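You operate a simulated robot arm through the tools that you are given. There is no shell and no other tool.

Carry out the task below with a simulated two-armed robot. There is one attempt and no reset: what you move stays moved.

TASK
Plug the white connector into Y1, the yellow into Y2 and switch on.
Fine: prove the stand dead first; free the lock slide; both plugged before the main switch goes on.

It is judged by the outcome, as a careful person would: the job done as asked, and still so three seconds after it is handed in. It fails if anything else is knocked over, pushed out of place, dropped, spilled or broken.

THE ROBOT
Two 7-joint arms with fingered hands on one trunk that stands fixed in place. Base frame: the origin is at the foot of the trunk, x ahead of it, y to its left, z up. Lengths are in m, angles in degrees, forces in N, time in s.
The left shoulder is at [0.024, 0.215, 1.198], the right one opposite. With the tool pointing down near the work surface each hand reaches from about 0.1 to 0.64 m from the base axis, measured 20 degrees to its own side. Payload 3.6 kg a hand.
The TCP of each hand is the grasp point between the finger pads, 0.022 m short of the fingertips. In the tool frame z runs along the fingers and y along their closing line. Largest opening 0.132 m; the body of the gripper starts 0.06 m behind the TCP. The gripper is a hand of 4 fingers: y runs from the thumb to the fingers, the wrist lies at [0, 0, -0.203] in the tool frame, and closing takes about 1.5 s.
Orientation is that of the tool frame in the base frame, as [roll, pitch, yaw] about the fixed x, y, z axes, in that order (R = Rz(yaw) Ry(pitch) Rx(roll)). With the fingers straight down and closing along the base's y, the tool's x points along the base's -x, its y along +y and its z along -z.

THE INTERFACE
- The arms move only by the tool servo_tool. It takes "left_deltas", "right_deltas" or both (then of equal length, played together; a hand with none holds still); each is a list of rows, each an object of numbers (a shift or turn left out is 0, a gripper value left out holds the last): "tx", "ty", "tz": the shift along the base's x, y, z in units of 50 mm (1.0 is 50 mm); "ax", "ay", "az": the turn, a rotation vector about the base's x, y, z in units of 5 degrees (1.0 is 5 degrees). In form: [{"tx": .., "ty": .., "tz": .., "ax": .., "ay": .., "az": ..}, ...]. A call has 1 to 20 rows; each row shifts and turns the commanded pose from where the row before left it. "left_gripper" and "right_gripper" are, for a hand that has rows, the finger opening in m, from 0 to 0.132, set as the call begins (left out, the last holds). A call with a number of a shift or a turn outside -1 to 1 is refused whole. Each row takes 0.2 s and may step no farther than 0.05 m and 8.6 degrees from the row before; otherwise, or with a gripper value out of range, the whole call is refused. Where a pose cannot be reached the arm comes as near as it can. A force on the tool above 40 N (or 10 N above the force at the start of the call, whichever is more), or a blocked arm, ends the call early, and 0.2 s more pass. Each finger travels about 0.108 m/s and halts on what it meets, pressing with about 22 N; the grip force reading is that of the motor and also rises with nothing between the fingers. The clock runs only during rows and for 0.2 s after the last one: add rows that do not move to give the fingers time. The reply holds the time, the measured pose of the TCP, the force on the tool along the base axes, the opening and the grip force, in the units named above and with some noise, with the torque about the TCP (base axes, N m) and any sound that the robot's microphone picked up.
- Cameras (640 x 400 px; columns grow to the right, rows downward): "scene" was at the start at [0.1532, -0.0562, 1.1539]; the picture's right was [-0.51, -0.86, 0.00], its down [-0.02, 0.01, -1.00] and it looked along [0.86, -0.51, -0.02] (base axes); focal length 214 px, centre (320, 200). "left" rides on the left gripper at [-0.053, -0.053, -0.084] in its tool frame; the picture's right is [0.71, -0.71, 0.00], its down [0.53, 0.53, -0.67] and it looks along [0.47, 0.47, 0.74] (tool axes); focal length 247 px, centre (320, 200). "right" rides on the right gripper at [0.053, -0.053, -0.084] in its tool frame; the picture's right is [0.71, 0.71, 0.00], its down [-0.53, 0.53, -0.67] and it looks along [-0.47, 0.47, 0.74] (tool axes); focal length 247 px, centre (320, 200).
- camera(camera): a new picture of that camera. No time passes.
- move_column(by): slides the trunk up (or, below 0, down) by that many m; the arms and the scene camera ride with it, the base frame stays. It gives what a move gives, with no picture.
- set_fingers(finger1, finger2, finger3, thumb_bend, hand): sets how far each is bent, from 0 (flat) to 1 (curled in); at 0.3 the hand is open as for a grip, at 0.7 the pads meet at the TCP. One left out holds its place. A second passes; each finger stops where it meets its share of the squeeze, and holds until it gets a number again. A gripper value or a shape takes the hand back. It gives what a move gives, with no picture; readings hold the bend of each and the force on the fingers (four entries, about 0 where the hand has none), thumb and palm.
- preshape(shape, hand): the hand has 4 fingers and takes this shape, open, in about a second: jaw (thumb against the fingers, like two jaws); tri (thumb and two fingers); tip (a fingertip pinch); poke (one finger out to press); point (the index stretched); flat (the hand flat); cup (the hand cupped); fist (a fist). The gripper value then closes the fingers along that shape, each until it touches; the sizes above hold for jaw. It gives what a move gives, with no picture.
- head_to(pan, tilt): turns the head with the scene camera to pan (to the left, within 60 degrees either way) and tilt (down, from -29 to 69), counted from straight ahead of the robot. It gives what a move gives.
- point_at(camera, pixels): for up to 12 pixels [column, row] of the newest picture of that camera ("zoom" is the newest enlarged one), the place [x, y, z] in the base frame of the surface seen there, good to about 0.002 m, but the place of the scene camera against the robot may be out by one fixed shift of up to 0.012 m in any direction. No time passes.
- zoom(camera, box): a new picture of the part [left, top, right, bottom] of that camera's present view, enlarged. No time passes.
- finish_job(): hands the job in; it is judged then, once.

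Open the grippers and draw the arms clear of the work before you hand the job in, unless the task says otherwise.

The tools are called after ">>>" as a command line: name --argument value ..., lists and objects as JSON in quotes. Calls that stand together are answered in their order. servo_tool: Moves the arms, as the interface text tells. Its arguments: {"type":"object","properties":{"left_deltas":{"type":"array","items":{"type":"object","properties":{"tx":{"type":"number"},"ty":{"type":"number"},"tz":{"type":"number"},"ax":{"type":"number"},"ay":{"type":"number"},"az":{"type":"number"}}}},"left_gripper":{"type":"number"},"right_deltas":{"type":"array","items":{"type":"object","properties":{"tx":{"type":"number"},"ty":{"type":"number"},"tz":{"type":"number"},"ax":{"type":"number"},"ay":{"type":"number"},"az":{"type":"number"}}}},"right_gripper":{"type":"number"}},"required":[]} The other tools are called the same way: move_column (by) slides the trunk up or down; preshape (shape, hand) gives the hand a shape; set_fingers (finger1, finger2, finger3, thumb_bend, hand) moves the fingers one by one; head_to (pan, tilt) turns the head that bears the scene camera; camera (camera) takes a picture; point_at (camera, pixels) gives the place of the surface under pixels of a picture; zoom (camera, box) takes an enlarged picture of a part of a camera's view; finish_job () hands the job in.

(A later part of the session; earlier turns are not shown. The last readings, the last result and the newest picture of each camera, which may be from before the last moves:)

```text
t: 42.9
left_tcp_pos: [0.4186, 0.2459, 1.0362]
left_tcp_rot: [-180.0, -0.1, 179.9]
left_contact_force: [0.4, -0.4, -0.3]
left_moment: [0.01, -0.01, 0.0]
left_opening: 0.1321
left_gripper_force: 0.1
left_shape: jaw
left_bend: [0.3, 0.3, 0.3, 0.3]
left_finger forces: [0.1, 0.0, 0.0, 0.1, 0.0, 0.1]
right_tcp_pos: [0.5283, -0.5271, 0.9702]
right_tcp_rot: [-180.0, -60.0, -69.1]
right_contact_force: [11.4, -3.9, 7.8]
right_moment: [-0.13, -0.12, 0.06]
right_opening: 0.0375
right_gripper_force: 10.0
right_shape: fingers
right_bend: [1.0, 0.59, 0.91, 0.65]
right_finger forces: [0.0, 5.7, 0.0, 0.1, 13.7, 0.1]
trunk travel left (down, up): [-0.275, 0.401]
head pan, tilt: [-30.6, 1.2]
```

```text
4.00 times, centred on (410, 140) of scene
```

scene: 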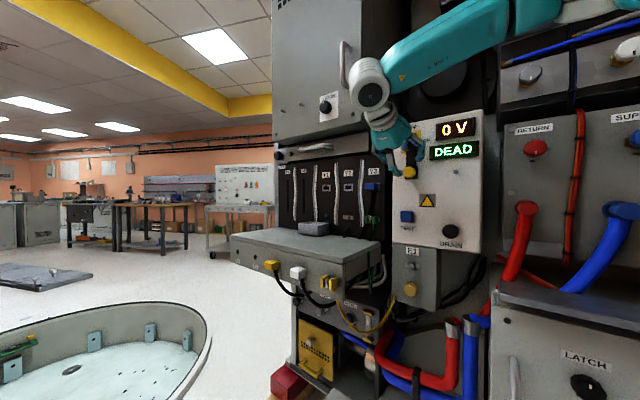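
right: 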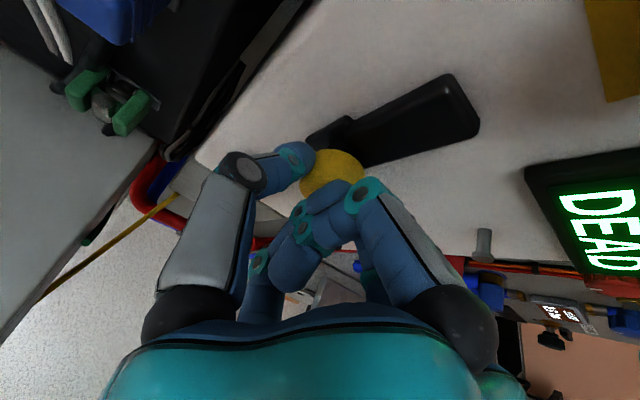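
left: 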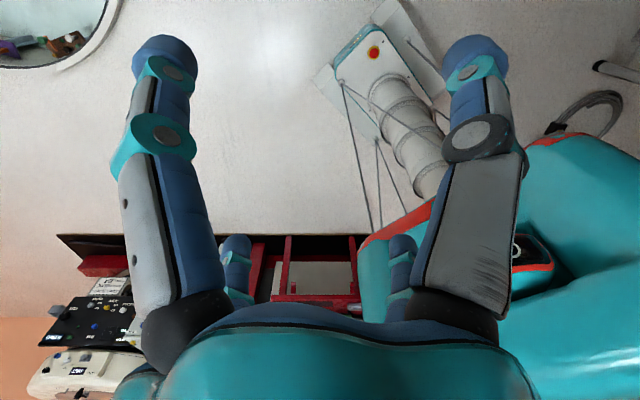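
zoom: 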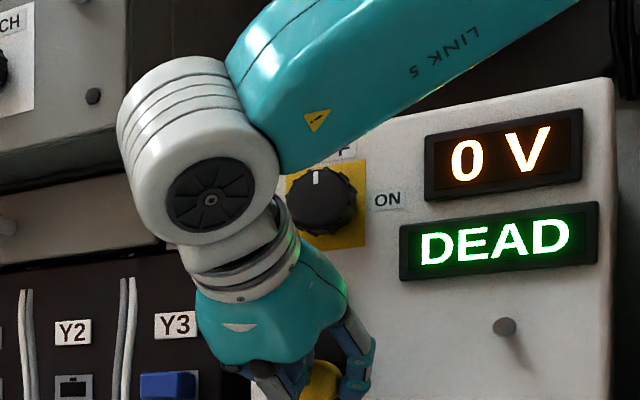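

Vertical force rose to 8 N and motion stalled: the slide is at its lower stop, well clear of the switch. I release and back out along the finger line.

>>> set_fingers --hand "right" --finger2 0.45 --thumb_bend 0.45

>>> servo_tool --right_deltas '[{"tx": -0.1, "ty": 0.25, "tz": 0.15}, {"tx": -0.1, "ty": 0.25, "tz": 0.15}, {"tx": -0.1, "ty": 0.25, "tz": 0.15}, {"tx": -0.1, "ty": 0.25, "tz": 0.15}, {"tx": -0.1, "ty": 0.25, "tz": 0.15}, {"tx": -0.1, "ty": 0.25, "tz": 0.15}, {"tx": -0.1, "ty": 0.25, "tz": 0.15}]'

>>> camera --camera "right"

>>> camera --camera "scene"

```text
t: 43.9
left_tcp_pos: [0.419, 0.2465, 1.0359]
left_tcp_rot: [-180.0, -0.1, -179.9]
left_contact_force: [-0.4, -0.4, -0.2]
left_moment: [0.0, 0.04, 0.0]
left_opening: 0.1319
left_gripper_force: 0.0
left_shape: jaw
left_bend: [0.3, 0.3, 0.3, 0.3]
left_finger forces: [0.1, 0.0, 0.0, 0.0, 0.1, 0.1]
right_tcp_pos: [0.527, -0.5269, 0.9692]
right_tcp_rot: [179.8, -59.8, -68.8]
right_contact_force: [0.6, 0.2, -0.2]
right_moment: [0.02, -0.01, 0.03]
right_opening: 0.0585
right_gripper_force: 0.0
right_shape: fingers
right_bend: [1.0, 0.45, 0.91, 0.45]
right_finger forces: [0.0, 0.1, 0.1, 0.1, 0.1, 0.0]
trunk travel left (down, up): [-0.275, 0.401]
head pan, tilt: [-30.6, 1.2]
```

```text
t: 45.5
left_tcp_pos: [0.4176, 0.2467, 1.0364]
left_tcp_rot: [180.0, -0.2, 179.9]
left_contact_force: [0.7, -0.3, 0.0]
left_moment: [0.0, 0.01, 0.02]
left_opening: 0.1318
left_gripper_force: 0.1
left_shape: jaw
left_bend: [0.3, 0.3, 0.3, 0.3]
left_finger forces: [0.0, 0.0, 0.0, 0.0, 0.0, 0.0]
right_tcp_pos: [0.4921, -0.4396, 1.0224]
right_tcp_rot: [179.8, -59.8, -68.7]
right_contact_force: [0.0, 0.1, -0.7]
right_moment: [-0.02, 0.02, -0.02]
right_opening: 0.0584
right_gripper_force: 0.0
right_shape: fingers
right_bend: [1.0, 0.45, 0.91, 0.45]
right_finger forces: [0.0, 0.0, 0.1, 0.0, 0.0, 0.0]
trunk travel left (down, up): [-0.275, 0.401]
head pan, tilt: [-30.6, 1.2]
```

```text
taken
```

right: 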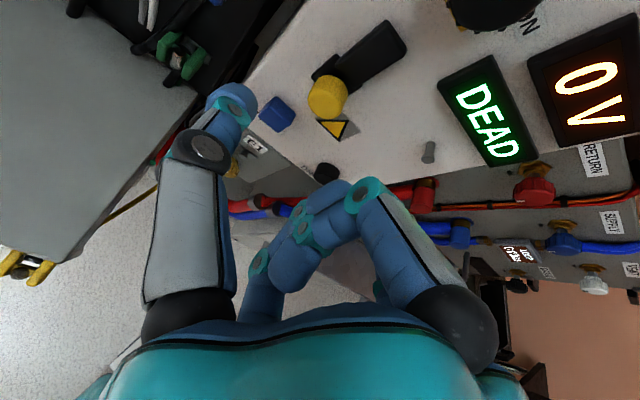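

```text
taken
```

scene: 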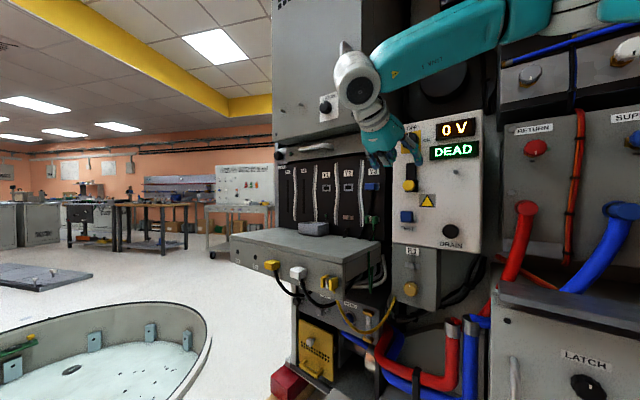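

The slide is down at its stop and the switch still at OFF. Before picking connectors I check the right arm can reach in front of Y1: I move it there at a safe distance from the socket panel.

>>> servo_tool --right_deltas '[{"ty": 0.6}, {"ty": 0.6, "tx": 0.4}, {"tx": 0.7, "ty": 0.2}, {"tx": 0.7, "ty": 0.2}, {"tx": 0.7, "ty": 0.1}, {"tx": 0.7}, {"tx": 0.7}, {"tx": 0.7}, {"tx": 0.7}]'

>>> camera --camera "right"

>>> camera --camera "scene"

```text
t: 47.5
left_tcp_pos: [0.418, 0.245, 1.0364]
left_tcp_rot: [179.9, -0.2, 180.0]
left_contact_force: [0.0, -0.3, 0.3]
left_moment: [0.02, -0.03, -0.01]
left_opening: 0.132
left_gripper_force: 0.0
left_shape: jaw
left_bend: [0.3, 0.3, 0.3, 0.3]
left_finger forces: [0.1, 0.0, 0.0, 0.0, 0.0, 0.0]
right_tcp_pos: [0.5698, -0.5015, 1.0238]
right_tcp_rot: [179.8, -59.8, -68.7]
right_contact_force: [0.0, 0.1, -0.5]
right_moment: [-0.01, 0.0, -0.03]
right_opening: 0.0582
right_gripper_force: 0.1
right_shape: fingers
right_bend: [1.0, 0.45, 0.91, 0.45]
right_finger forces: [0.0, 0.0, 0.0, 0.0, 0.0, 0.0]
right hand out of reach, approached as far as the arm can: row 2, 3, 4, 5, 6, 7, 8, 9
trunk travel left (down, up): [-0.275, 0.401]
head pan, tilt: [-30.6, 1.2]
```

```text
taken
```

right: 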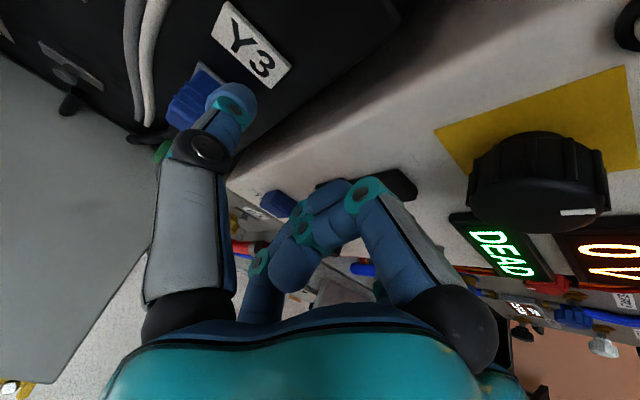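

```text
taken
```

scene: 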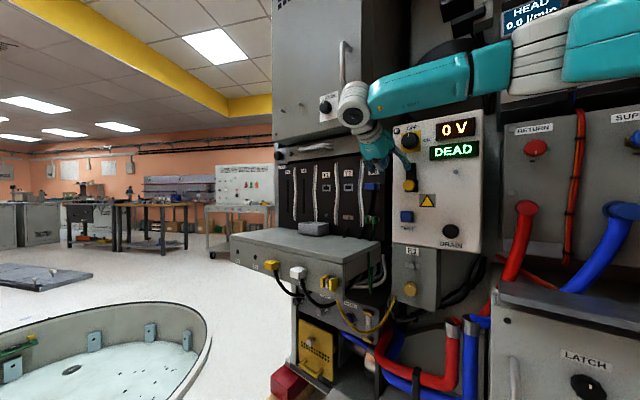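

Y1 isn't reachable with this azimuth; the arm is near its limit and the thumb is close to Y3. I back away from the panel now; for Y1 the hand must point more along +x, so a vertical pinch (top/bottom) is the way.

>>> servo_tool --right_deltas '[{"tx": -0.3, "ty": 0.3}, {"tx": -0.4, "ty": 0.3}, {"tx": -0.5, "ty": 0.3}, {"tx": -0.5, "ty": 0.3}, {"az": 1}, {"az": 1}, {"az": 1}, {"az": 1}, {"az": 1}, {"az": 1}, {"az": 1}, {"az": 1}]'

>>> camera --camera "right"

>>> camera --camera "scene"

```text
t: 50.1
left_tcp_pos: [0.4176, 0.2455, 1.0368]
left_tcp_rot: [180.0, -0.1, -180.0]
left_contact_force: [-0.1, 0.1, -0.2]
left_moment: [-0.01, -0.03, -0.02]
left_opening: 0.132
left_gripper_force: 0.1
left_shape: jaw
left_bend: [0.3, 0.3, 0.3, 0.3]
left_finger forces: [0.0, 0.0, 0.0, 0.1, 0.1, 0.1]
right_tcp_pos: [0.4846, -0.441, 1.0234]
right_tcp_rot: [179.8, -59.9, -28.7]
right_contact_force: [0.1, -0.4, 0.2]
right_moment: [0.01, 0.01, 0.01]
right_opening: 0.0584
right_gripper_force: 0.1
right_shape: fingers
right_bend: [1.0, 0.45, 0.91, 0.45]
right_finger forces: [0.1, 0.0, 0.1, 0.0, 0.0, 0.0]
trunk travel left (down, up): [-0.275, 0.401]
head pan, tilt: [-30.6, 1.2]
```

```text
taken
```

right: 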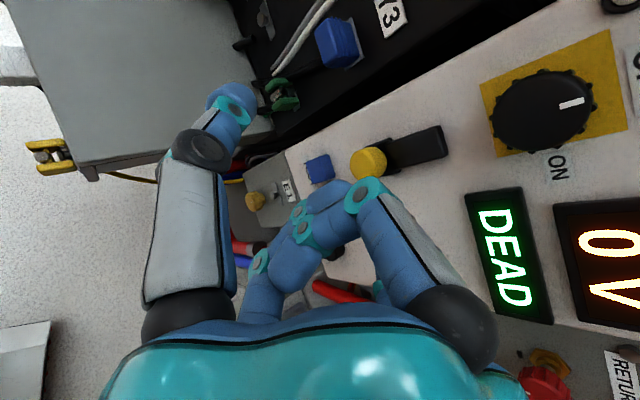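

```text
taken
```

scene: 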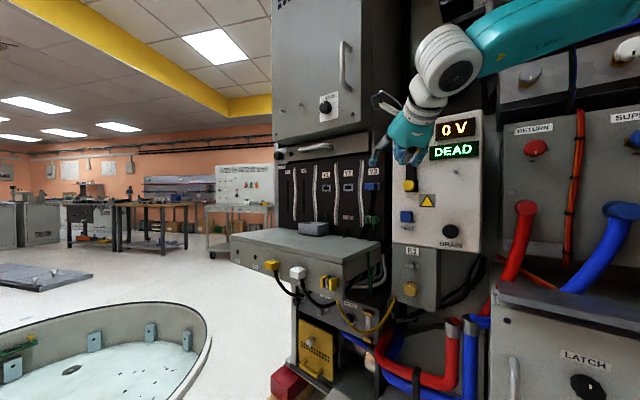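

Azimuth is now 61°. I level the hand and roll it so the thumb/finger-2 pinch is vertical, moving a little further from the panel.

>>> servo_tool --right_deltas '[{"ax": -0.485, "ay": -0.875, "ty": 0.3}, {"ax": -0.485, "ay": -0.875, "ty": 0.3}, {"ax": -0.485, "ay": -0.875, "ty": 0.3}, {"ax": -0.485, "ay": -0.875, "ty": 0.3}, {"ax": -0.485, "ay": -0.875, "ty": 0.3}, {"ax": -0.485, "ay": -0.875, "ty": 0.3}]'

>>> servo_tool --right_deltas '[{"ax": 0.875, "ay": -0.485}, {"ax": 0.875, "ay": -0.485}, {"ax": 0.875, "ay": -0.485}, {"ax": 0.875, "ay": -0.485}, {"ax": 0.875, "ay": -0.485}, {"ax": 0.875, "ay": -0.485}, {"ax": 0.875, "ay": -0.485}, {"ax": 0.875, "ay": -0.485}, {"ax": 0.875, "ay": -0.485}, {"ax": 0.875, "ay": -0.485}, {"ax": 0.875, "ay": -0.485}, {"ax": 0.875, "ay": -0.485}, {"ax": 0.875, "ay": -0.485}, {"ax": 0.875, "ay": -0.485}, {"ax": 0.875, "ay": -0.485}, {"ax": 0.875, "ay": -0.485}, {"ax": 0.875, "ay": -0.485}, {"ax": 0.875, "ay": -0.485}]'

>>> camera --camera "right"

>>> camera --camera "scene"

```text
t: 51.5
left_tcp_pos: [0.4181, 0.246, 1.0363]
left_tcp_rot: [179.9, -0.1, 179.9]
left_contact_force: [0.6, -0.2, 0.0]
left_moment: [0.0, 0.01, 0.02]
left_opening: 0.132
left_gripper_force: 0.1
left_shape: jaw
left_bend: [0.3, 0.3, 0.3, 0.3]
left_finger forces: [0.2, 0.0, 0.0, 0.0, 0.0, 0.0]
right_tcp_pos: [0.4841, -0.3487, 1.0223]
right_tcp_rot: [159.6, -89.8, -8.5]
right_contact_force: [0.0, -1.0, -0.2]
right_moment: [0.03, -0.03, -0.01]
right_opening: 0.0584
right_gripper_force: 0.2
right_shape: fingers
right_bend: [1.0, 0.45, 0.91, 0.45]
right_finger forces: [0.0, 0.0, 0.0, 0.0, 0.0, 0.0]
trunk travel left (down, up): [-0.275, 0.401]
head pan, tilt: [-30.6, 1.2]
```

```text
t: 55.3
left_tcp_pos: [0.4182, 0.2457, 1.0363]
left_tcp_rot: [-180.0, 0.0, -180.0]
left_contact_force: [0.0, 0.2, 0.1]
left_moment: [-0.03, 0.0, 0.03]
left_opening: 0.1317
left_gripper_force: 0.0
left_shape: jaw
left_bend: [0.3, 0.3, 0.3, 0.3]
left_finger forces: [0.1, 0.0, 0.0, 0.0, 0.1, 0.0]
right_tcp_pos: [0.4823, -0.3491, 1.0239]
right_tcp_rot: [-90.1, 0.1, -118.7]
right_contact_force: [1.8, 0.9, 0.0]
right_moment: [0.03, 0.01, 0.02]
right_opening: 0.0582
right_gripper_force: 0.0
right_shape: fingers
right_bend: [1.0, 0.45, 0.91, 0.45]
right_finger forces: [0.0, 0.0, 0.0, 0.0, 0.0, 0.1]
trunk travel left (down, up): [-0.275, 0.401]
head pan, tilt: [-30.6, 1.2]
```

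```text
taken
```

right: 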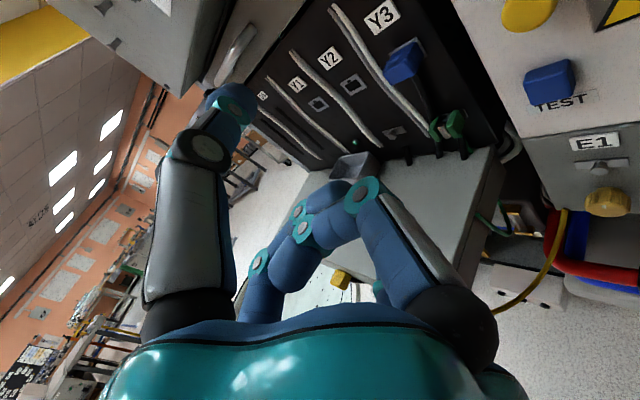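

```text
taken
```

scene: 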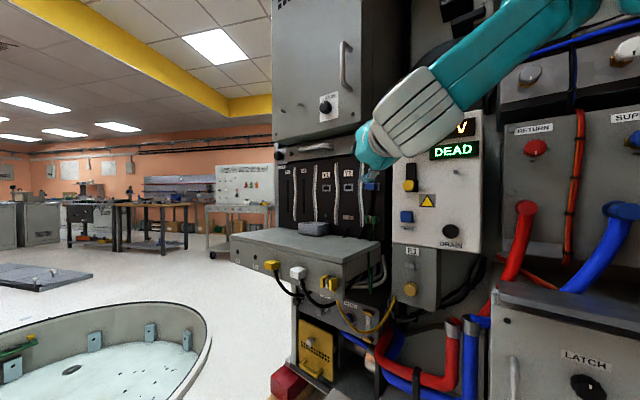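

Now the hand points at azimuth 61° with a vertical pinch. I test reach toward Y1, keeping ~8 cm off the panel.

>>> servo_tool --right_deltas '[{"tx": 0.7, "tz": -0.15}, {"tx": 0.7, "tz": -0.15}, {"tx": 0.7, "tz": -0.15}, {"tx": 0.7, "tz": -0.15}, {"tx": 0.7, "tz": -0.15}, {"tx": 0.7, "tz": -0.15}, {"tx": 0.6, "tz": -0.15}]'

>>> camera --camera "right"

>>> camera --camera "scene"

```text
t: 56.9
left_tcp_pos: [0.418, 0.246, 1.036]
left_tcp_rot: [179.9, 0.0, -180.0]
left_contact_force: [0.5, -0.2, 0.3]
left_moment: [-0.01, 0.0, 0.03]
left_opening: 0.1318
left_gripper_force: 0.0
left_shape: jaw
left_bend: [0.3, 0.3, 0.3, 0.3]
left_finger forces: [0.1, 0.1, 0.0, 0.0, 0.0, 0.0]
right_tcp_pos: [0.6482, -0.4093, 1.0274]
right_tcp_rot: [-90.3, 0.0, -118.7]
right_contact_force: [0.0, -0.2, -0.7]
right_moment: [-0.02, 0.01, 0.04]
right_opening: 0.0585
right_gripper_force: 0.1
right_shape: fingers
right_bend: [1.0, 0.45, 0.91, 0.45]
right_finger forces: [0.1, 0.0, 0.0, 0.0, 0.0, 0.1]
right hand out of reach, approached as far as the arm can: row 3, 4, 5, 6, 7
trunk travel left (down, up): [-0.275, 0.401]
head pan, tilt: [-30.6, 1.2]
```

```text
taken
```

right: 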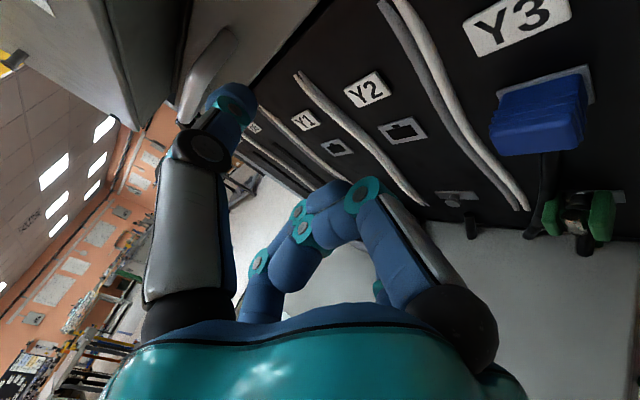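

```text
taken
```

scene: 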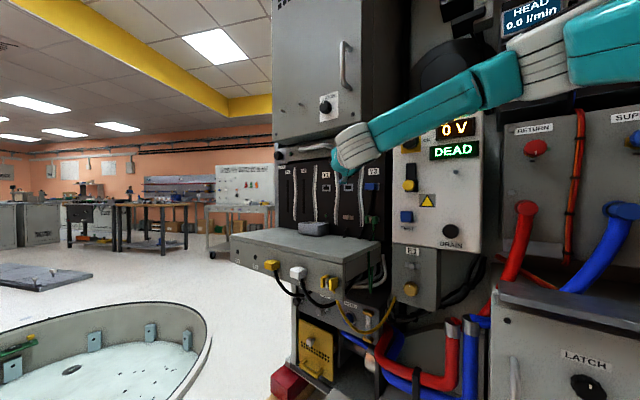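

Limited at (0.648,-0.409) even though the wrist is only 0.46 m from the shoulder, so a joint limit, not arm length, blocks it. I test whether the roll matters: roll back 90° and retry toward +x,+y.

>>> servo_tool --right_deltas '[{"tx": -0.4, "ty": 0.4}, {"ax": -0.875, "ay": 0.485}, {"ax": -0.875, "ay": 0.485}, {"ax": -0.875, "ay": 0.485}, {"ax": -0.875, "ay": 0.485}, {"ax": -0.875, "ay": 0.485}, {"ax": -0.875, "ay": 0.485}, {"ax": -0.875, "ay": 0.485}, {"ax": -0.875, "ay": 0.485}, {"ax": -0.875, "ay": 0.485}, {"ax": -0.875, "ay": 0.485}, {"ax": -0.875, "ay": 0.485}, {"ax": -0.875, "ay": 0.485}, {"ax": -0.875, "ay": 0.485}, {"ax": -0.875, "ay": 0.485}, {"ax": -0.875, "ay": 0.485}, {"ax": -0.875, "ay": 0.485}, {"ax": -0.875, "ay": 0.485}, {"ax": -0.875, "ay": 0.485}]'

>>> servo_tool --right_deltas '[{"tx": 0.3, "ty": 0.3}, {"tx": 0.3, "ty": 0.3}, {"tx": 0.3, "ty": 0.2}]'

>>> camera --camera "scene"

```text
t: 60.9
left_tcp_pos: [0.4181, 0.2463, 1.0364]
left_tcp_rot: [180.0, -0.1, 179.9]
left_contact_force: [1.1, -0.3, -0.4]
left_moment: [0.0, -0.02, -0.01]
left_opening: 0.1315
left_gripper_force: 0.1
left_shape: jaw
left_bend: [0.3, 0.3, 0.3, 0.3]
left_finger forces: [0.1, 0.0, 0.0, 0.1, 0.1, 0.0]
right_tcp_pos: [0.6284, -0.3905, 1.0274]
right_tcp_rot: [147.1, -89.6, 3.9]
right_contact_force: [0.5, 0.0, -0.6]
right_moment: [-0.01, 0.02, -0.02]
right_opening: 0.0584
right_gripper_force: 0.0
right_shape: fingers
right_bend: [1.0, 0.45, 0.91, 0.45]
right_finger forces: [0.0, 0.0, 0.1, 0.0, 0.1, 0.0]
trunk travel left (down, up): [-0.275, 0.401]
head pan, tilt: [-30.6, 1.2]
```

```text
t: 61.7
left_tcp_pos: [0.418, 0.245, 1.0359]
left_tcp_rot: [-179.9, 0.0, -180.0]
left_contact_force: [0.1, 0.5, -0.4]
left_moment: [-0.03, 0.03, -0.04]
left_opening: 0.1318
left_gripper_force: 0.2
left_shape: jaw
left_bend: [0.3, 0.3, 0.3, 0.3]
left_finger forces: [0.0, 0.0, 0.0, 0.0, 0.0, 0.0]
right_tcp_pos: [0.6325, -0.386, 1.0356]
right_tcp_rot: [157.9, -89.9, -6.9]
right_contact_force: [-0.1, 0.2, 0.3]
right_moment: [0.0, 0.01, 0.03]
right_opening: 0.0581
right_gripper_force: 0.1
right_shape: fingers
right_bend: [1.0, 0.45, 0.91, 0.45]
right_finger forces: [0.0, 0.0, 0.0, 0.0, 0.1, 0.0]
right hand out of reach, approached as far as the arm can: row 1, 2, 3
trunk travel left (down, up): [-0.275, 0.401]
head pan, tilt: [-30.6, 1.2]
```

```text
taken
```

scene: 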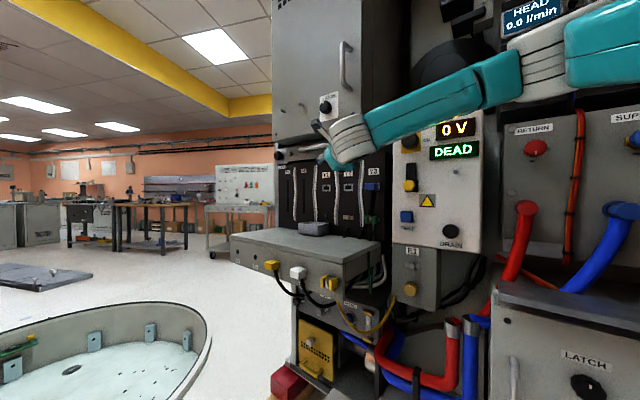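

Roll isn't the cause; it looks like the wrist bend is limited, with the elbow up and to the right. I measure the arm's links from the picture: elbow near (540,60), wrist near (350,140).

>>> point_at --camera "scene" --pixels '[[345, 140], [365, 120], [400, 115], [450, 95], [495, 80], [520, 65], [545, 50], [565, 45], [600, 45], [635, 40]]'

>>> head_to --pan -60 --tilt 0

>>> camera --camera "scene"

```text
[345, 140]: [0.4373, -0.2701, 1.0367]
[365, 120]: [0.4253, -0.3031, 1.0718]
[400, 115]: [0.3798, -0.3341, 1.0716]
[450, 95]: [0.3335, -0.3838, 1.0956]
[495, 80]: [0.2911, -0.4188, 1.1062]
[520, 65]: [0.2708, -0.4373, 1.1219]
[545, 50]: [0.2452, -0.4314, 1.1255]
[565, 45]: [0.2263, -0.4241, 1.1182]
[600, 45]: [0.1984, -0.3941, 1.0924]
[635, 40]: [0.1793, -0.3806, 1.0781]
```

```text
t: 62.7
left_tcp_pos: [0.4181, 0.2445, 1.0365]
left_tcp_rot: [180.0, -0.1, 180.0]
left_contact_force: [0.1, -0.1, -0.3]
left_moment: [0.0, 0.01, 0.0]
left_opening: 0.1319
left_gripper_force: 0.1
left_shape: jaw
left_bend: [0.3, 0.3, 0.3, 0.3]
left_finger forces: [0.1, 0.0, 0.1, 0.0, 0.1, 0.0]
right_tcp_pos: [0.6334, -0.3861, 1.0351]
right_tcp_rot: [163.2, -89.8, -12.1]
right_contact_force: [0.4, -0.3, 0.3]
right_moment: [0.03, 0.01, -0.01]
right_opening: 0.0582
right_gripper_force: 0.1
right_shape: fingers
right_bend: [1.0, 0.45, 0.91, 0.45]
right_finger forces: [0.1, 0.0, 0.1, 0.0, 0.0, 0.0]
trunk travel left (down, up): [-0.275, 0.401]
head pan, tilt: [-60.0, 0.0]
```

```text
taken
```

scene: 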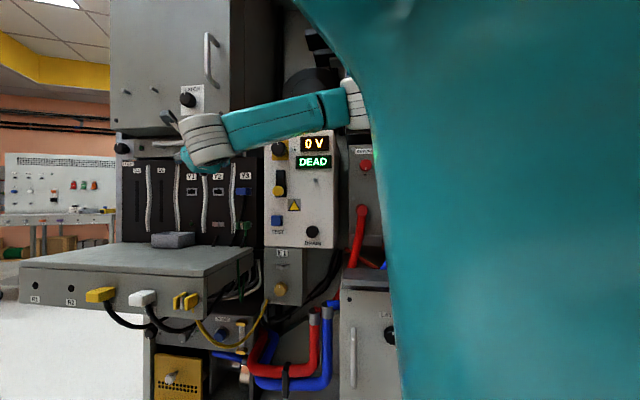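

The upper arm is ~0.36 m and the forearm ~0.27 m, with a wrist bend near its limit (~70°). Farther out the arm straightens, so I turn the hand to azimuth ~76° and test the reach in front of Y1.

>>> servo_tool --right_deltas '[{"az": 1}, {"az": 1}, {"az": 1}, {"tx": 0.5, "ty": 0.1, "tz": -0.2}, {"tx": 0.5, "ty": 0.1, "tz": -0.2}, {"tx": 0.5, "tz": -0.2}, {"tx": 0.5, "tz": -0.2}]'

>>> camera --camera "right"

>>> camera --camera "scene"

```text
t: 64.3
left_tcp_pos: [0.4178, 0.2467, 1.0357]
left_tcp_rot: [180.0, 0.0, 179.9]
left_contact_force: [0.4, -0.5, -0.8]
left_moment: [-0.01, -0.02, -0.01]
left_opening: 0.1319
left_gripper_force: 0.1
left_shape: jaw
left_bend: [0.3, 0.3, 0.3, 0.3]
left_finger forces: [0.1, 0.1, 0.0, 0.2, 0.0, 0.0]
right_tcp_pos: [0.6745, -0.4038, 1.0515]
right_tcp_rot: [176.2, -89.1, -17.9]
right_contact_force: [-0.6, 0.0, -0.4]
right_moment: [-0.01, -0.04, -0.01]
right_opening: 0.0583
right_gripper_force: 0.1
right_shape: fingers
right_bend: [1.0, 0.45, 0.91, 0.45]
right_finger forces: [0.0, 0.0, 0.0, 0.1, 0.1, 0.0]
right hand out of reach, approached as far as the arm can: row 3, 4, 5, 6, 7
trunk travel left (down, up): [-0.275, 0.401]
head pan, tilt: [-60.0, 0.0]
```

```text
taken
```

right: 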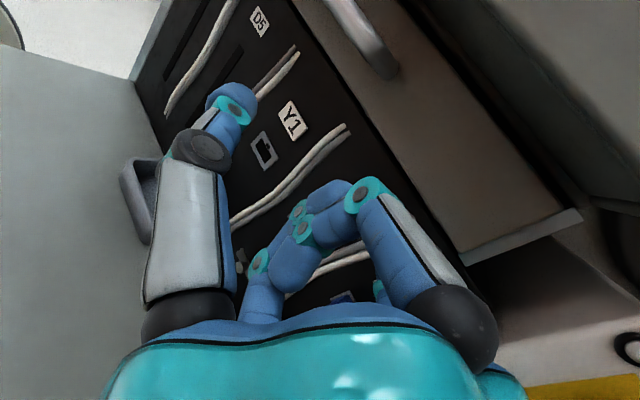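

```text
taken
```

scene: 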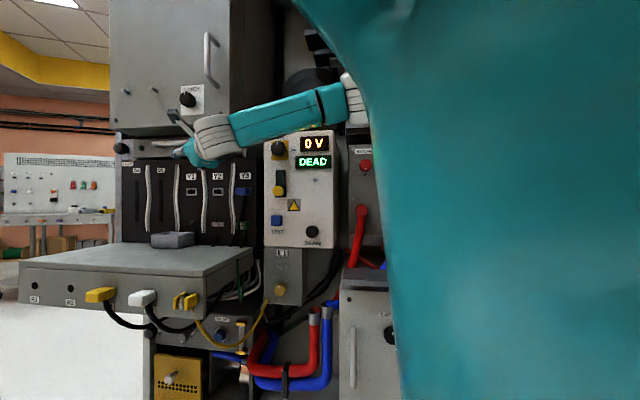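

Still limited at (0.675,-0.404,1.05). I measure the arm's present shape: wrist (212,137), forearm (270,112), elbow (345,95).

>>> point_at --camera "scene" --pixels '[[212, 135], [235, 125], [270, 112], [300, 105], [318, 102], [330, 98], [350, 92], [352, 110], [200, 150]]'

>>> zoom --camera "scene" --box '[160, 70, 380, 190]'

>>> camera --camera "left"

```text
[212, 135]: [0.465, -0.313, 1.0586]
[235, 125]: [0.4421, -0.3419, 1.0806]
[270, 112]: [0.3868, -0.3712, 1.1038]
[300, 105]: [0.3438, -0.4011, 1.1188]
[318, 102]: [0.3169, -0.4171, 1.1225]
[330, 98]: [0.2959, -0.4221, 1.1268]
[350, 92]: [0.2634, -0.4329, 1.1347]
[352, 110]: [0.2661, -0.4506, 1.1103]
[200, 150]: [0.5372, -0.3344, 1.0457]
```

```text
2.91 times, centred on (270, 130) of scene
```

zoom: 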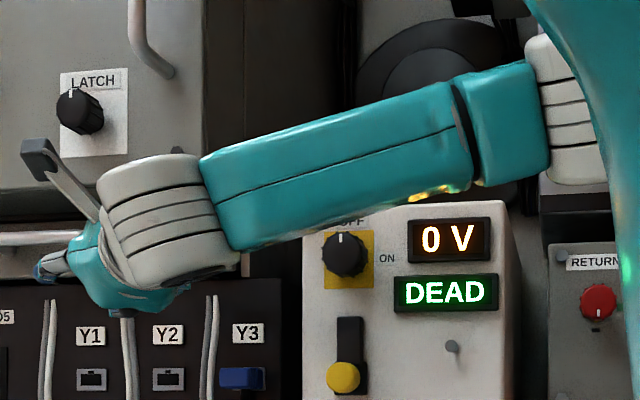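

```text
taken
```

left: 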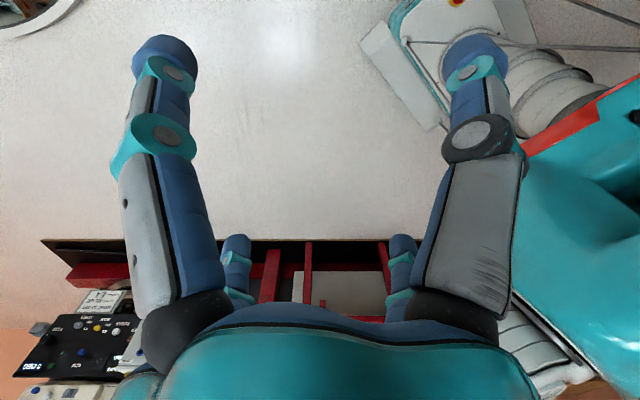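

The elbow is bent 80° and the wrist ~50°, so some roll joint is probably at its end. I retract and roll the hand 180° the other way (toward the natural orientation it had at the start), then look at the arm again.

>>> servo_tool --right_deltas '[{"tx": -0.6, "ty": 0.1}, {"tx": -0.6, "ty": 0.2}, {"tx": -0.6, "ty": 0.2}, {"tx": -0.6, "ty": 0.2}, {"ax": 0.96, "ay": -0.276}, {"ax": 0.96, "ay": -0.276}, {"ax": 0.96, "ay": -0.276}, {"ax": 0.96, "ay": -0.276}, {"ax": 0.96, "ay": -0.276}, {"ax": 0.96, "ay": -0.276}, {"ax": 0.96, "ay": -0.276}, {"ax": 0.96, "ay": -0.276}, {"ax": 0.96, "ay": -0.276}, {"ax": 0.96, "ay": -0.276}, {"ax": 0.96, "ay": -0.276}, {"ax": 0.96, "ay": -0.276}, {"ax": 0.96, "ay": -0.276}, {"ax": 0.96, "ay": -0.276}, {"ax": 0.96, "ay": -0.276}, {"ax": 0.96, "ay": -0.276}]'

>>> servo_tool --right_deltas '[{"ax": 0.96, "ay": -0.276}, {"ax": 0.96, "ay": -0.276}, {"ax": 0.96, "ay": -0.276}, {"ax": 0.96, "ay": -0.276}, {"ax": 0.96, "ay": -0.276}, {"ax": 0.96, "ay": -0.276}, {"ax": 0.96, "ay": -0.276}, {"ax": 0.96, "ay": -0.276}, {"ax": 0.96, "ay": -0.276}, {"ax": 0.96, "ay": -0.276}, {"ax": 0.96, "ay": -0.276}, {"ax": 0.96, "ay": -0.276}, {"ax": 0.96, "ay": -0.276}, {"ax": 0.96, "ay": -0.276}, {"ax": 0.96, "ay": -0.276}, {"ax": 0.96, "ay": -0.276}, {"ax": 0.96, "ay": -0.276}, {"ax": 0.96, "ay": -0.276}, {"ax": 0.96, "ay": -0.276}, {"ax": 0.96, "ay": -0.276}]'

>>> head_to --pan -35 --tilt 5

>>> camera --camera "scene"

>>> camera --camera "right"

```text
t: 68.5
left_tcp_pos: [0.4177, 0.2464, 1.0365]
left_tcp_rot: [179.9, -0.1, 179.9]
left_contact_force: [0.2, 0.7, 0.5]
left_moment: [-0.01, -0.03, 0.01]
left_opening: 0.1321
left_gripper_force: 0.1
left_shape: jaw
left_bend: [0.3, 0.3, 0.3, 0.3]
left_finger forces: [0.0, 0.0, 0.1, 0.0, 0.0, 0.0]
right_tcp_pos: [0.5533, -0.3687, 1.0532]
right_tcp_rot: [-95.7, -10.0, -105.6]
right_contact_force: [0.2, 0.9, 0.0]
right_moment: [0.01, 0.02, -0.04]
right_opening: 0.0581
right_gripper_force: 0.1
right_shape: fingers
right_bend: [1.0, 0.45, 0.91, 0.45]
right_finger forces: [0.0, 0.1, 0.0, 0.1, 0.0, 0.0]
trunk travel left (down, up): [-0.275, 0.401]
head pan, tilt: [-60.0, 0.0]
```

```text
t: 72.7
left_tcp_pos: [0.4183, 0.2452, 1.0373]
left_tcp_rot: [180.0, -0.1, 180.0]
left_contact_force: [0.0, 0.2, -0.3]
left_moment: [-0.02, 0.02, 0.0]
left_opening: 0.132
left_gripper_force: 0.0
left_shape: jaw
left_bend: [0.3, 0.3, 0.3, 0.3]
left_finger forces: [0.0, 0.0, 0.1, 0.1, 0.1, 0.1]
right_tcp_pos: [0.5452, -0.3872, 1.1694]
right_tcp_rot: [-105.4, 89.4, -115.7]
right_contact_force: [0.6, -0.5, 0.5]
right_moment: [0.01, 0.0, -0.01]
right_opening: 0.0582
right_gripper_force: 0.0
right_shape: fingers
right_bend: [1.0, 0.45, 0.91, 0.45]
right_finger forces: [0.0, 0.1, 0.1, 0.0, 0.0, 0.0]
right hand out of reach, approached as far as the arm can: row 14, 15, 16, 17, 18, 19, 20
trunk travel left (down, up): [-0.275, 0.401]
head pan, tilt: [-60.0, 0.0]
```

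```text
t: 73.6
left_tcp_pos: [0.4178, 0.2459, 1.0358]
left_tcp_rot: [-180.0, -0.2, 180.0]
left_contact_force: [-0.2, 0.4, 0.3]
left_moment: [0.0, 0.0, 0.01]
left_opening: 0.1319
left_gripper_force: 0.1
left_shape: jaw
left_bend: [0.3, 0.3, 0.3, 0.3]
left_finger forces: [0.1, 0.0, 0.0, 0.1, 0.1, 0.0]
right_tcp_pos: [0.5452, -0.3876, 1.1696]
right_tcp_rot: [-105.0, 89.3, -115.3]
right_contact_force: [-0.2, 0.2, 0.3]
right_moment: [0.01, -0.03, 0.02]
right_opening: 0.0585
right_gripper_force: 0.0
right_shape: fingers
right_bend: [1.0, 0.45, 0.91, 0.45]
right_finger forces: [0.1, 0.0, 0.0, 0.0, 0.1, 0.0]
trunk travel left (down, up): [-0.275, 0.401]
head pan, tilt: [-35.0, 5.0]
```

```text
taken
```

scene: 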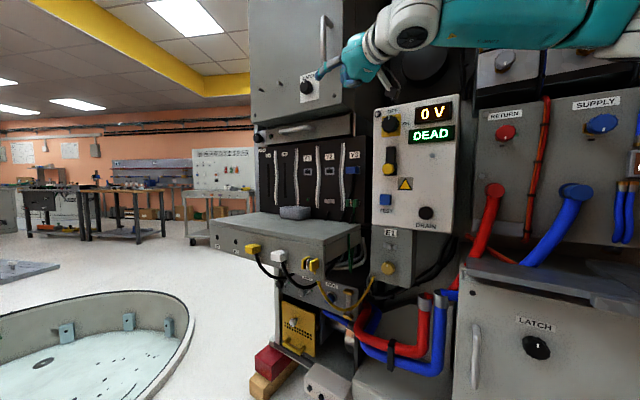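

```text
taken
```

right: 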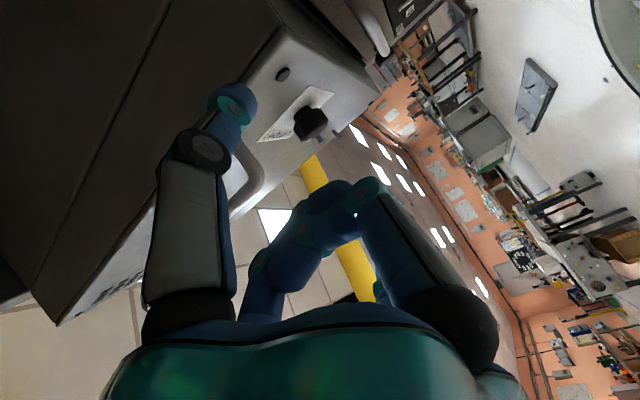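

The hand now has the natural sideways orientation (tool y to the left) but the arm shifted up to z=1.17. I retract in -x and pitch the fingers down to the starting tool-down pose to reset the arm's posture.

>>> servo_tool --right_deltas '[{"tx": -0.3}, {"tx": -0.3}, {"tx": -0.3}, {"ax": 0.18, "ay": 0.98, "tx": -0.2}, {"ax": 0.18, "ay": 0.98, "tx": -0.2}, {"ax": 0.18, "ay": 0.98, "tx": -0.2}, {"ax": 0.18, "ay": 0.98, "tx": -0.2}, {"ax": 0.18, "ay": 0.98, "tx": -0.2}, {"ax": 0.18, "ay": 0.98}, {"ax": 0.18, "ay": 0.98}, {"ax": 0.18, "ay": 0.98}, {"ax": 0.18, "ay": 0.98}, {"ax": 0.18, "ay": 0.98}, {"ax": 0.18, "ay": 0.98}, {"ax": 0.18, "ay": 0.98}, {"ax": 0.18, "ay": 0.98}, {"ax": 0.18, "ay": 0.98}, {"ax": 0.18, "ay": 0.98}, {"ax": 0.18, "ay": 0.98}]'

>>> camera --camera "scene"

```text
t: 77.6
left_tcp_pos: [0.4184, 0.2459, 1.0364]
left_tcp_rot: [-180.0, -0.1, 180.0]
left_contact_force: [1.1, 0.2, -0.1]
left_moment: [-0.05, 0.0, 0.01]
left_opening: 0.1319
left_gripper_force: 0.1
left_shape: jaw
left_bend: [0.3, 0.3, 0.3, 0.3]
left_finger forces: [0.1, 0.0, 0.1, 0.0, 0.0, 0.0]
right_tcp_pos: [0.4496, -0.3868, 1.1686]
right_tcp_rot: [-179.9, 10.6, 169.9]
right_contact_force: [-0.5, 0.1, -0.8]
right_moment: [0.01, 0.05, 0.0]
right_opening: 0.0584
right_gripper_force: 0.1
right_shape: fingers
right_bend: [1.0, 0.45, 0.91, 0.45]
right_finger forces: [0.0, 0.0, 0.0, 0.0, 0.0, 0.0]
trunk travel left (down, up): [-0.275, 0.401]
head pan, tilt: [-35.0, 5.0]
```

```text
taken
```

scene: 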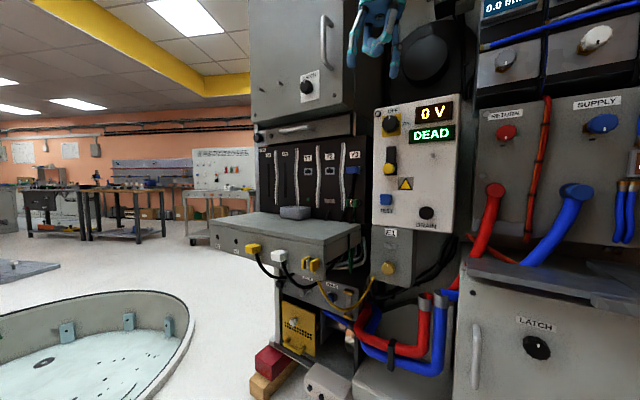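

The hand is back to nearly tool-down. I look at the arm's posture with the head turned further right and up.

>>> head_to --pan -50 --tilt -25

>>> camera --camera "scene"

```text
t: 78.5
left_tcp_pos: [0.4183, 0.246, 1.0371]
left_tcp_rot: [-180.0, 0.0, -180.0]
left_contact_force: [-0.4, 0.6, -0.2]
left_moment: [0.0, -0.02, 0.0]
left_opening: 0.1319
left_gripper_force: 0.1
left_shape: jaw
left_bend: [0.3, 0.3, 0.3, 0.3]
left_finger forces: [0.1, 0.0, 0.1, 0.0, 0.0, 0.0]
right_tcp_pos: [0.4479, -0.3866, 1.1704]
right_tcp_rot: [-179.8, 10.8, 169.8]
right_contact_force: [-0.4, 1.5, -0.8]
right_moment: [-0.04, -0.01, -0.02]
right_opening: 0.0581
right_gripper_force: 0.1
right_shape: fingers
right_bend: [1.0, 0.45, 0.91, 0.45]
right_finger forces: [0.1, 0.0, 0.0, 0.0, 0.1, 0.0]
trunk travel left (down, up): [-0.275, 0.401]
head pan, tilt: [-50.0, -25.0]
```

```text
taken
```

scene: 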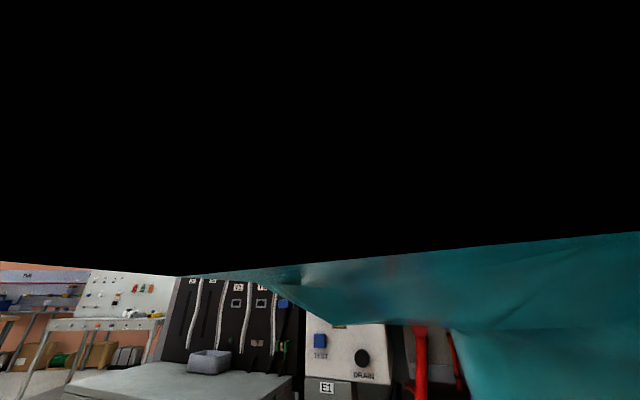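

That view is useless; I turn the head back. I lower the tool-down hand in free space in front of the robot to bring the elbow down, then look.

>>> head_to --pan -35 --tilt 5

>>> servo_tool --right_deltas '[{"tz": -0.6, "ty": 0.1}, {"tz": -0.6, "ty": 0.1}, {"tz": -0.6, "ty": 0.1}, {"tz": -0.6, "ty": 0.1}, {"tz": -0.6, "ty": 0.1}, {"tz": -0.6, "ty": 0.1}, {"tz": -0.6, "ty": 0.1}, {"tz": -0.6, "ty": 0.1}, {"tz": -0.6, "ty": 0.1}, {"tz": -0.6, "ty": 0.1}, {"tz": -0.6, "ty": 0.1}, {"tz": -0.6, "ty": 0.1}]'

>>> camera --camera "scene"

```text
t: 79.5
left_tcp_pos: [0.4181, 0.2456, 1.0368]
left_tcp_rot: [-180.0, -0.1, -179.9]
left_contact_force: [-0.4, 0.0, 0.2]
left_moment: [0.01, 0.05, -0.01]
left_opening: 0.1323
left_gripper_force: 0.0
left_shape: jaw
left_bend: [0.3, 0.3, 0.3, 0.3]
left_finger forces: [0.1, 0.0, 0.1, 0.0, 0.0, 0.0]
right_tcp_pos: [0.4497, -0.3873, 1.1694]
right_tcp_rot: [-179.9, 10.7, 169.8]
right_contact_force: [-0.4, -0.3, -0.9]
right_moment: [-0.01, 0.02, 0.01]
right_opening: 0.0582
right_gripper_force: 0.1
right_shape: fingers
right_bend: [1.0, 0.45, 0.91, 0.45]
right_finger forces: [0.1, 0.0, 0.1, 0.0, 0.0, 0.0]
trunk travel left (down, up): [-0.275, 0.401]
head pan, tilt: [-35.0, 5.0]
```

```text
t: 82.1
left_tcp_pos: [0.4182, 0.2456, 1.0357]
left_tcp_rot: [-180.0, -0.1, -180.0]
left_contact_force: [0.1, 0.3, 0.3]
left_moment: [-0.03, 0.0, -0.02]
left_opening: 0.1316
left_gripper_force: 0.1
left_shape: jaw
left_bend: [0.3, 0.3, 0.3, 0.3]
left_finger forces: [0.1, 0.0, 0.1, 0.0, 0.0, 0.1]
right_tcp_pos: [0.4489, -0.3295, 0.8088]
right_tcp_rot: [-179.8, 10.6, 169.9]
right_contact_force: [0.1, 0.8, -0.1]
right_moment: [0.0, -0.01, -0.02]
right_opening: 0.0583
right_gripper_force: 0.0
right_shape: fingers
right_bend: [1.0, 0.45, 0.91, 0.45]
right_finger forces: [0.0, 0.1, 0.0, 0.0, 0.0, 0.0]
trunk travel left (down, up): [-0.275, 0.401]
head pan, tilt: [-35.0, 5.0]
```

```text
taken
```

scene: 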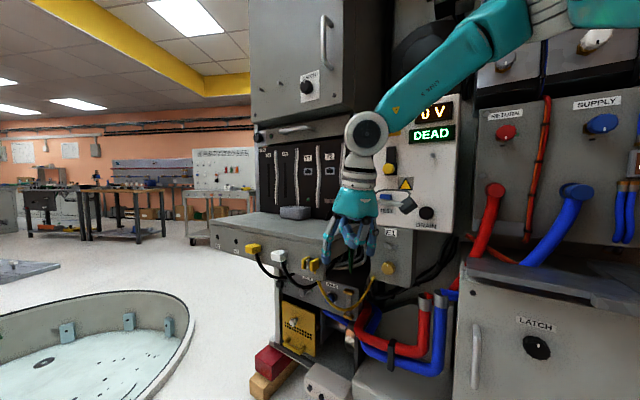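

The elbow stays up and outward, its natural posture. From here I pitch the hand forward (fingers pointing +x, level), raising it, to see how the arm handles this natural orientation.

>>> servo_tool --right_deltas '[{"ax": -0.18, "ay": -0.97, "tz": 0.2}, {"ax": -0.18, "ay": -0.97, "tz": 0.2}, {"ax": -0.18, "ay": -0.97, "tz": 0.2}, {"ax": -0.18, "ay": -0.97, "tz": 0.2}, {"ax": -0.18, "ay": -0.97, "tz": 0.2}, {"ax": -0.18, "ay": -0.97, "tz": 0.2}, {"ax": -0.18, "ay": -0.97, "tz": 0.2}, {"ax": -0.18, "ay": -0.97, "tz": 0.2}, {"ax": -0.18, "ay": -0.97, "tz": 0.2}, {"ax": -0.18, "ay": -0.97, "tz": 0.2}, {"ax": -0.18, "ay": -0.97, "tz": 0.2}, {"ax": -0.18, "ay": -0.97, "tz": 0.2}, {"ax": -0.18, "ay": -0.97, "tz": 0.2}, {"ax": -0.18, "ay": -0.97, "tz": 0.2}, {"ax": -0.18, "ay": -0.97, "tz": 0.2}, {"ax": -0.18, "ay": -0.97, "tz": 0.2}]'

>>> camera --camera "scene"

```text
t: 85.5
left_tcp_pos: [0.4185, 0.2442, 1.0362]
left_tcp_rot: [-179.9, -0.1, 180.0]
left_contact_force: [-0.3, 0.1, -0.7]
left_moment: [0.03, -0.01, -0.01]
left_opening: 0.1319
left_gripper_force: 0.1
left_shape: jaw
left_bend: [0.3, 0.3, 0.3, 0.3]
left_finger forces: [0.0, 0.0, 0.0, 0.0, 0.1, 0.1]
right_tcp_pos: [0.4666, -0.414, 1.0454]
right_tcp_rot: [-146.7, 89.4, -157.3]
right_contact_force: [-0.4, -0.7, -1.0]
right_moment: [0.02, -0.02, 0.01]
right_opening: 0.0583
right_gripper_force: 0.1
right_shape: fingers
right_bend: [1.0, 0.45, 0.91, 0.45]
right_finger forces: [0.0, 0.0, 0.1, 0.0, 0.0, 0.1]
right hand out of reach, approached as far as the arm can: row 5, 6, 7, 8, 9, 10, 11, 12
trunk travel left (down, up): [-0.275, 0.401]
head pan, tilt: [-35.0, 5.0]
```

```text
taken
```

scene: 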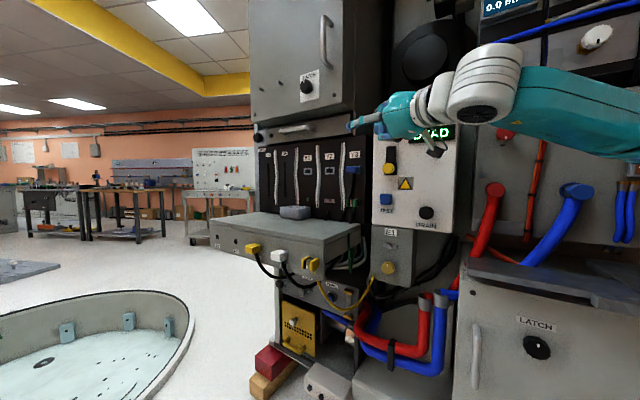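

The forearm now lies level with the elbow lower, a better posture. I extend toward the front of Y1 at ~6 cm off the panel and see.

>>> servo_tool --right_deltas '[{"tx": 0.6, "ty": 0.15, "tz": -0.1}, {"tx": 0.6, "ty": 0.15, "tz": -0.1}, {"tx": 0.6, "ty": 0.15, "tz": -0.1}, {"tx": 0.6, "ty": 0.1, "tz": -0.1}, {"tx": 0.6, "ty": 0.1, "tz": -0.1}, {"tx": 0.6, "ty": 0.1, "tz": -0.1}, {"tx": 0.6, "ty": 0, "tz": -0.1}]'

>>> camera --camera "scene"

>>> camera --camera "right"

```text
t: 87.1
left_tcp_pos: [0.4176, 0.2461, 1.0364]
left_tcp_rot: [180.0, -0.1, -180.0]
left_contact_force: [-0.4, 0.1, -0.2]
left_moment: [0.0, -0.02, -0.02]
left_opening: 0.1319
left_gripper_force: 0.1
left_shape: jaw
left_bend: [0.3, 0.3, 0.3, 0.3]
left_finger forces: [0.1, 0.1, 0.0, 0.0, 0.1, 0.1]
right_tcp_pos: [0.4826, -0.4063, 1.041]
right_tcp_rot: [-152.4, 89.2, -162.9]
right_contact_force: [0.5, 0.4, -0.3]
right_moment: [-0.02, 0.02, 0.02]
right_opening: 0.058
right_gripper_force: 0.0
right_shape: fingers
right_bend: [1.0, 0.45, 0.91, 0.45]
right_finger forces: [0.0, 0.0, 0.0, 0.0, 0.0, 0.1]
right hand out of reach, approached as far as the arm can: row 1, 2, 3, 4, 5, 6, 7
trunk travel left (down, up): [-0.275, 0.401]
head pan, tilt: [-35.0, 5.0]
```

```text
taken
```

scene: 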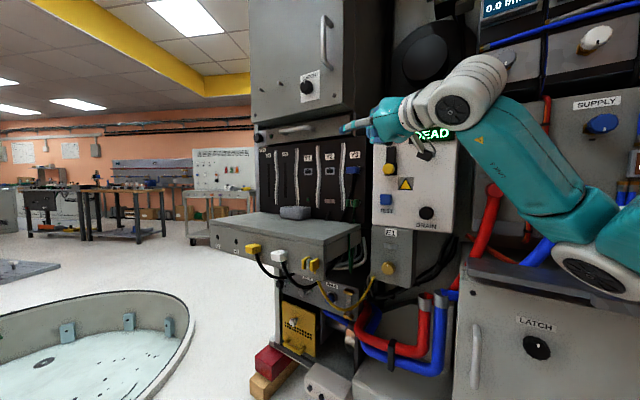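

```text
taken
```

right: 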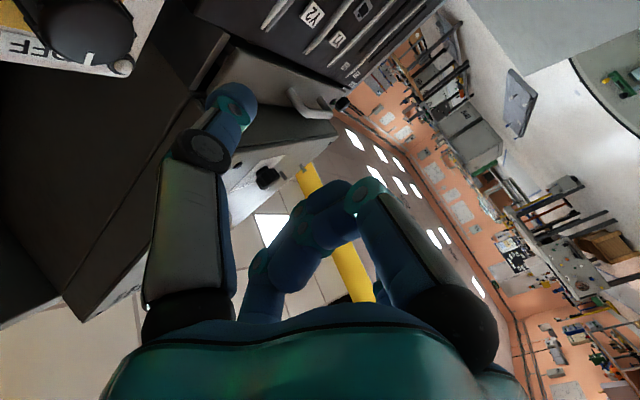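

The elbow has now swung down; the TCP hardly moved. I check where the elbow is relative to the lower cabinet before going on.

>>> point_at --camera "scene" --pixels '[[600, 270], [560, 215], [520, 170], [480, 80], [635, 230], [455, 110], [560, 275], [620, 300], [500, 290]]'

>>> head_to --pan -60 --tilt 15

>>> camera --camera "scene"

```text
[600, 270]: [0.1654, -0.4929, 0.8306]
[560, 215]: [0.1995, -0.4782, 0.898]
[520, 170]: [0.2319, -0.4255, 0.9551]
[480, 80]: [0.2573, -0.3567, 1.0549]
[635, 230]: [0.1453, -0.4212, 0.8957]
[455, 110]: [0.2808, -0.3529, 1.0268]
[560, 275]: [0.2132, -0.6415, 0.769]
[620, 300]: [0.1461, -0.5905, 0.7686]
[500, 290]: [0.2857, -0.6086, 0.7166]
```

```text
t: 88.0
left_tcp_pos: [0.4185, 0.2453, 1.0358]
left_tcp_rot: [-179.9, -0.2, -180.0]
left_contact_force: [0.7, 0.0, 0.4]
left_moment: [-0.03, -0.01, 0.01]
left_opening: 0.1322
left_gripper_force: 0.1
left_shape: jaw
left_bend: [0.3, 0.3, 0.3, 0.3]
left_finger forces: [0.0, 0.0, 0.0, 0.0, 0.0, 0.0]
right_tcp_pos: [0.4833, -0.4082, 1.0409]
right_tcp_rot: [-152.1, 89.2, -162.4]
right_contact_force: [-0.8, -0.8, 0.1]
right_moment: [-0.01, -0.02, -0.04]
right_opening: 0.0583
right_gripper_force: 0.1
right_shape: fingers
right_bend: [1.0, 0.45, 0.91, 0.45]
right_finger forces: [0.0, 0.0, 0.1, 0.0, 0.0, 0.1]
trunk travel left (down, up): [-0.275, 0.401]
head pan, tilt: [-60.0, 15.0]
```

```text
taken
```

scene: 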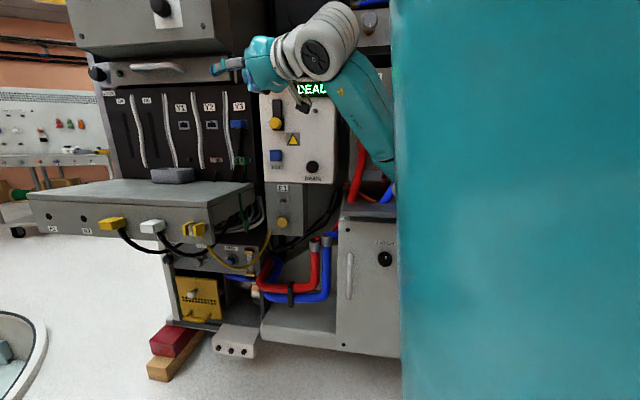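

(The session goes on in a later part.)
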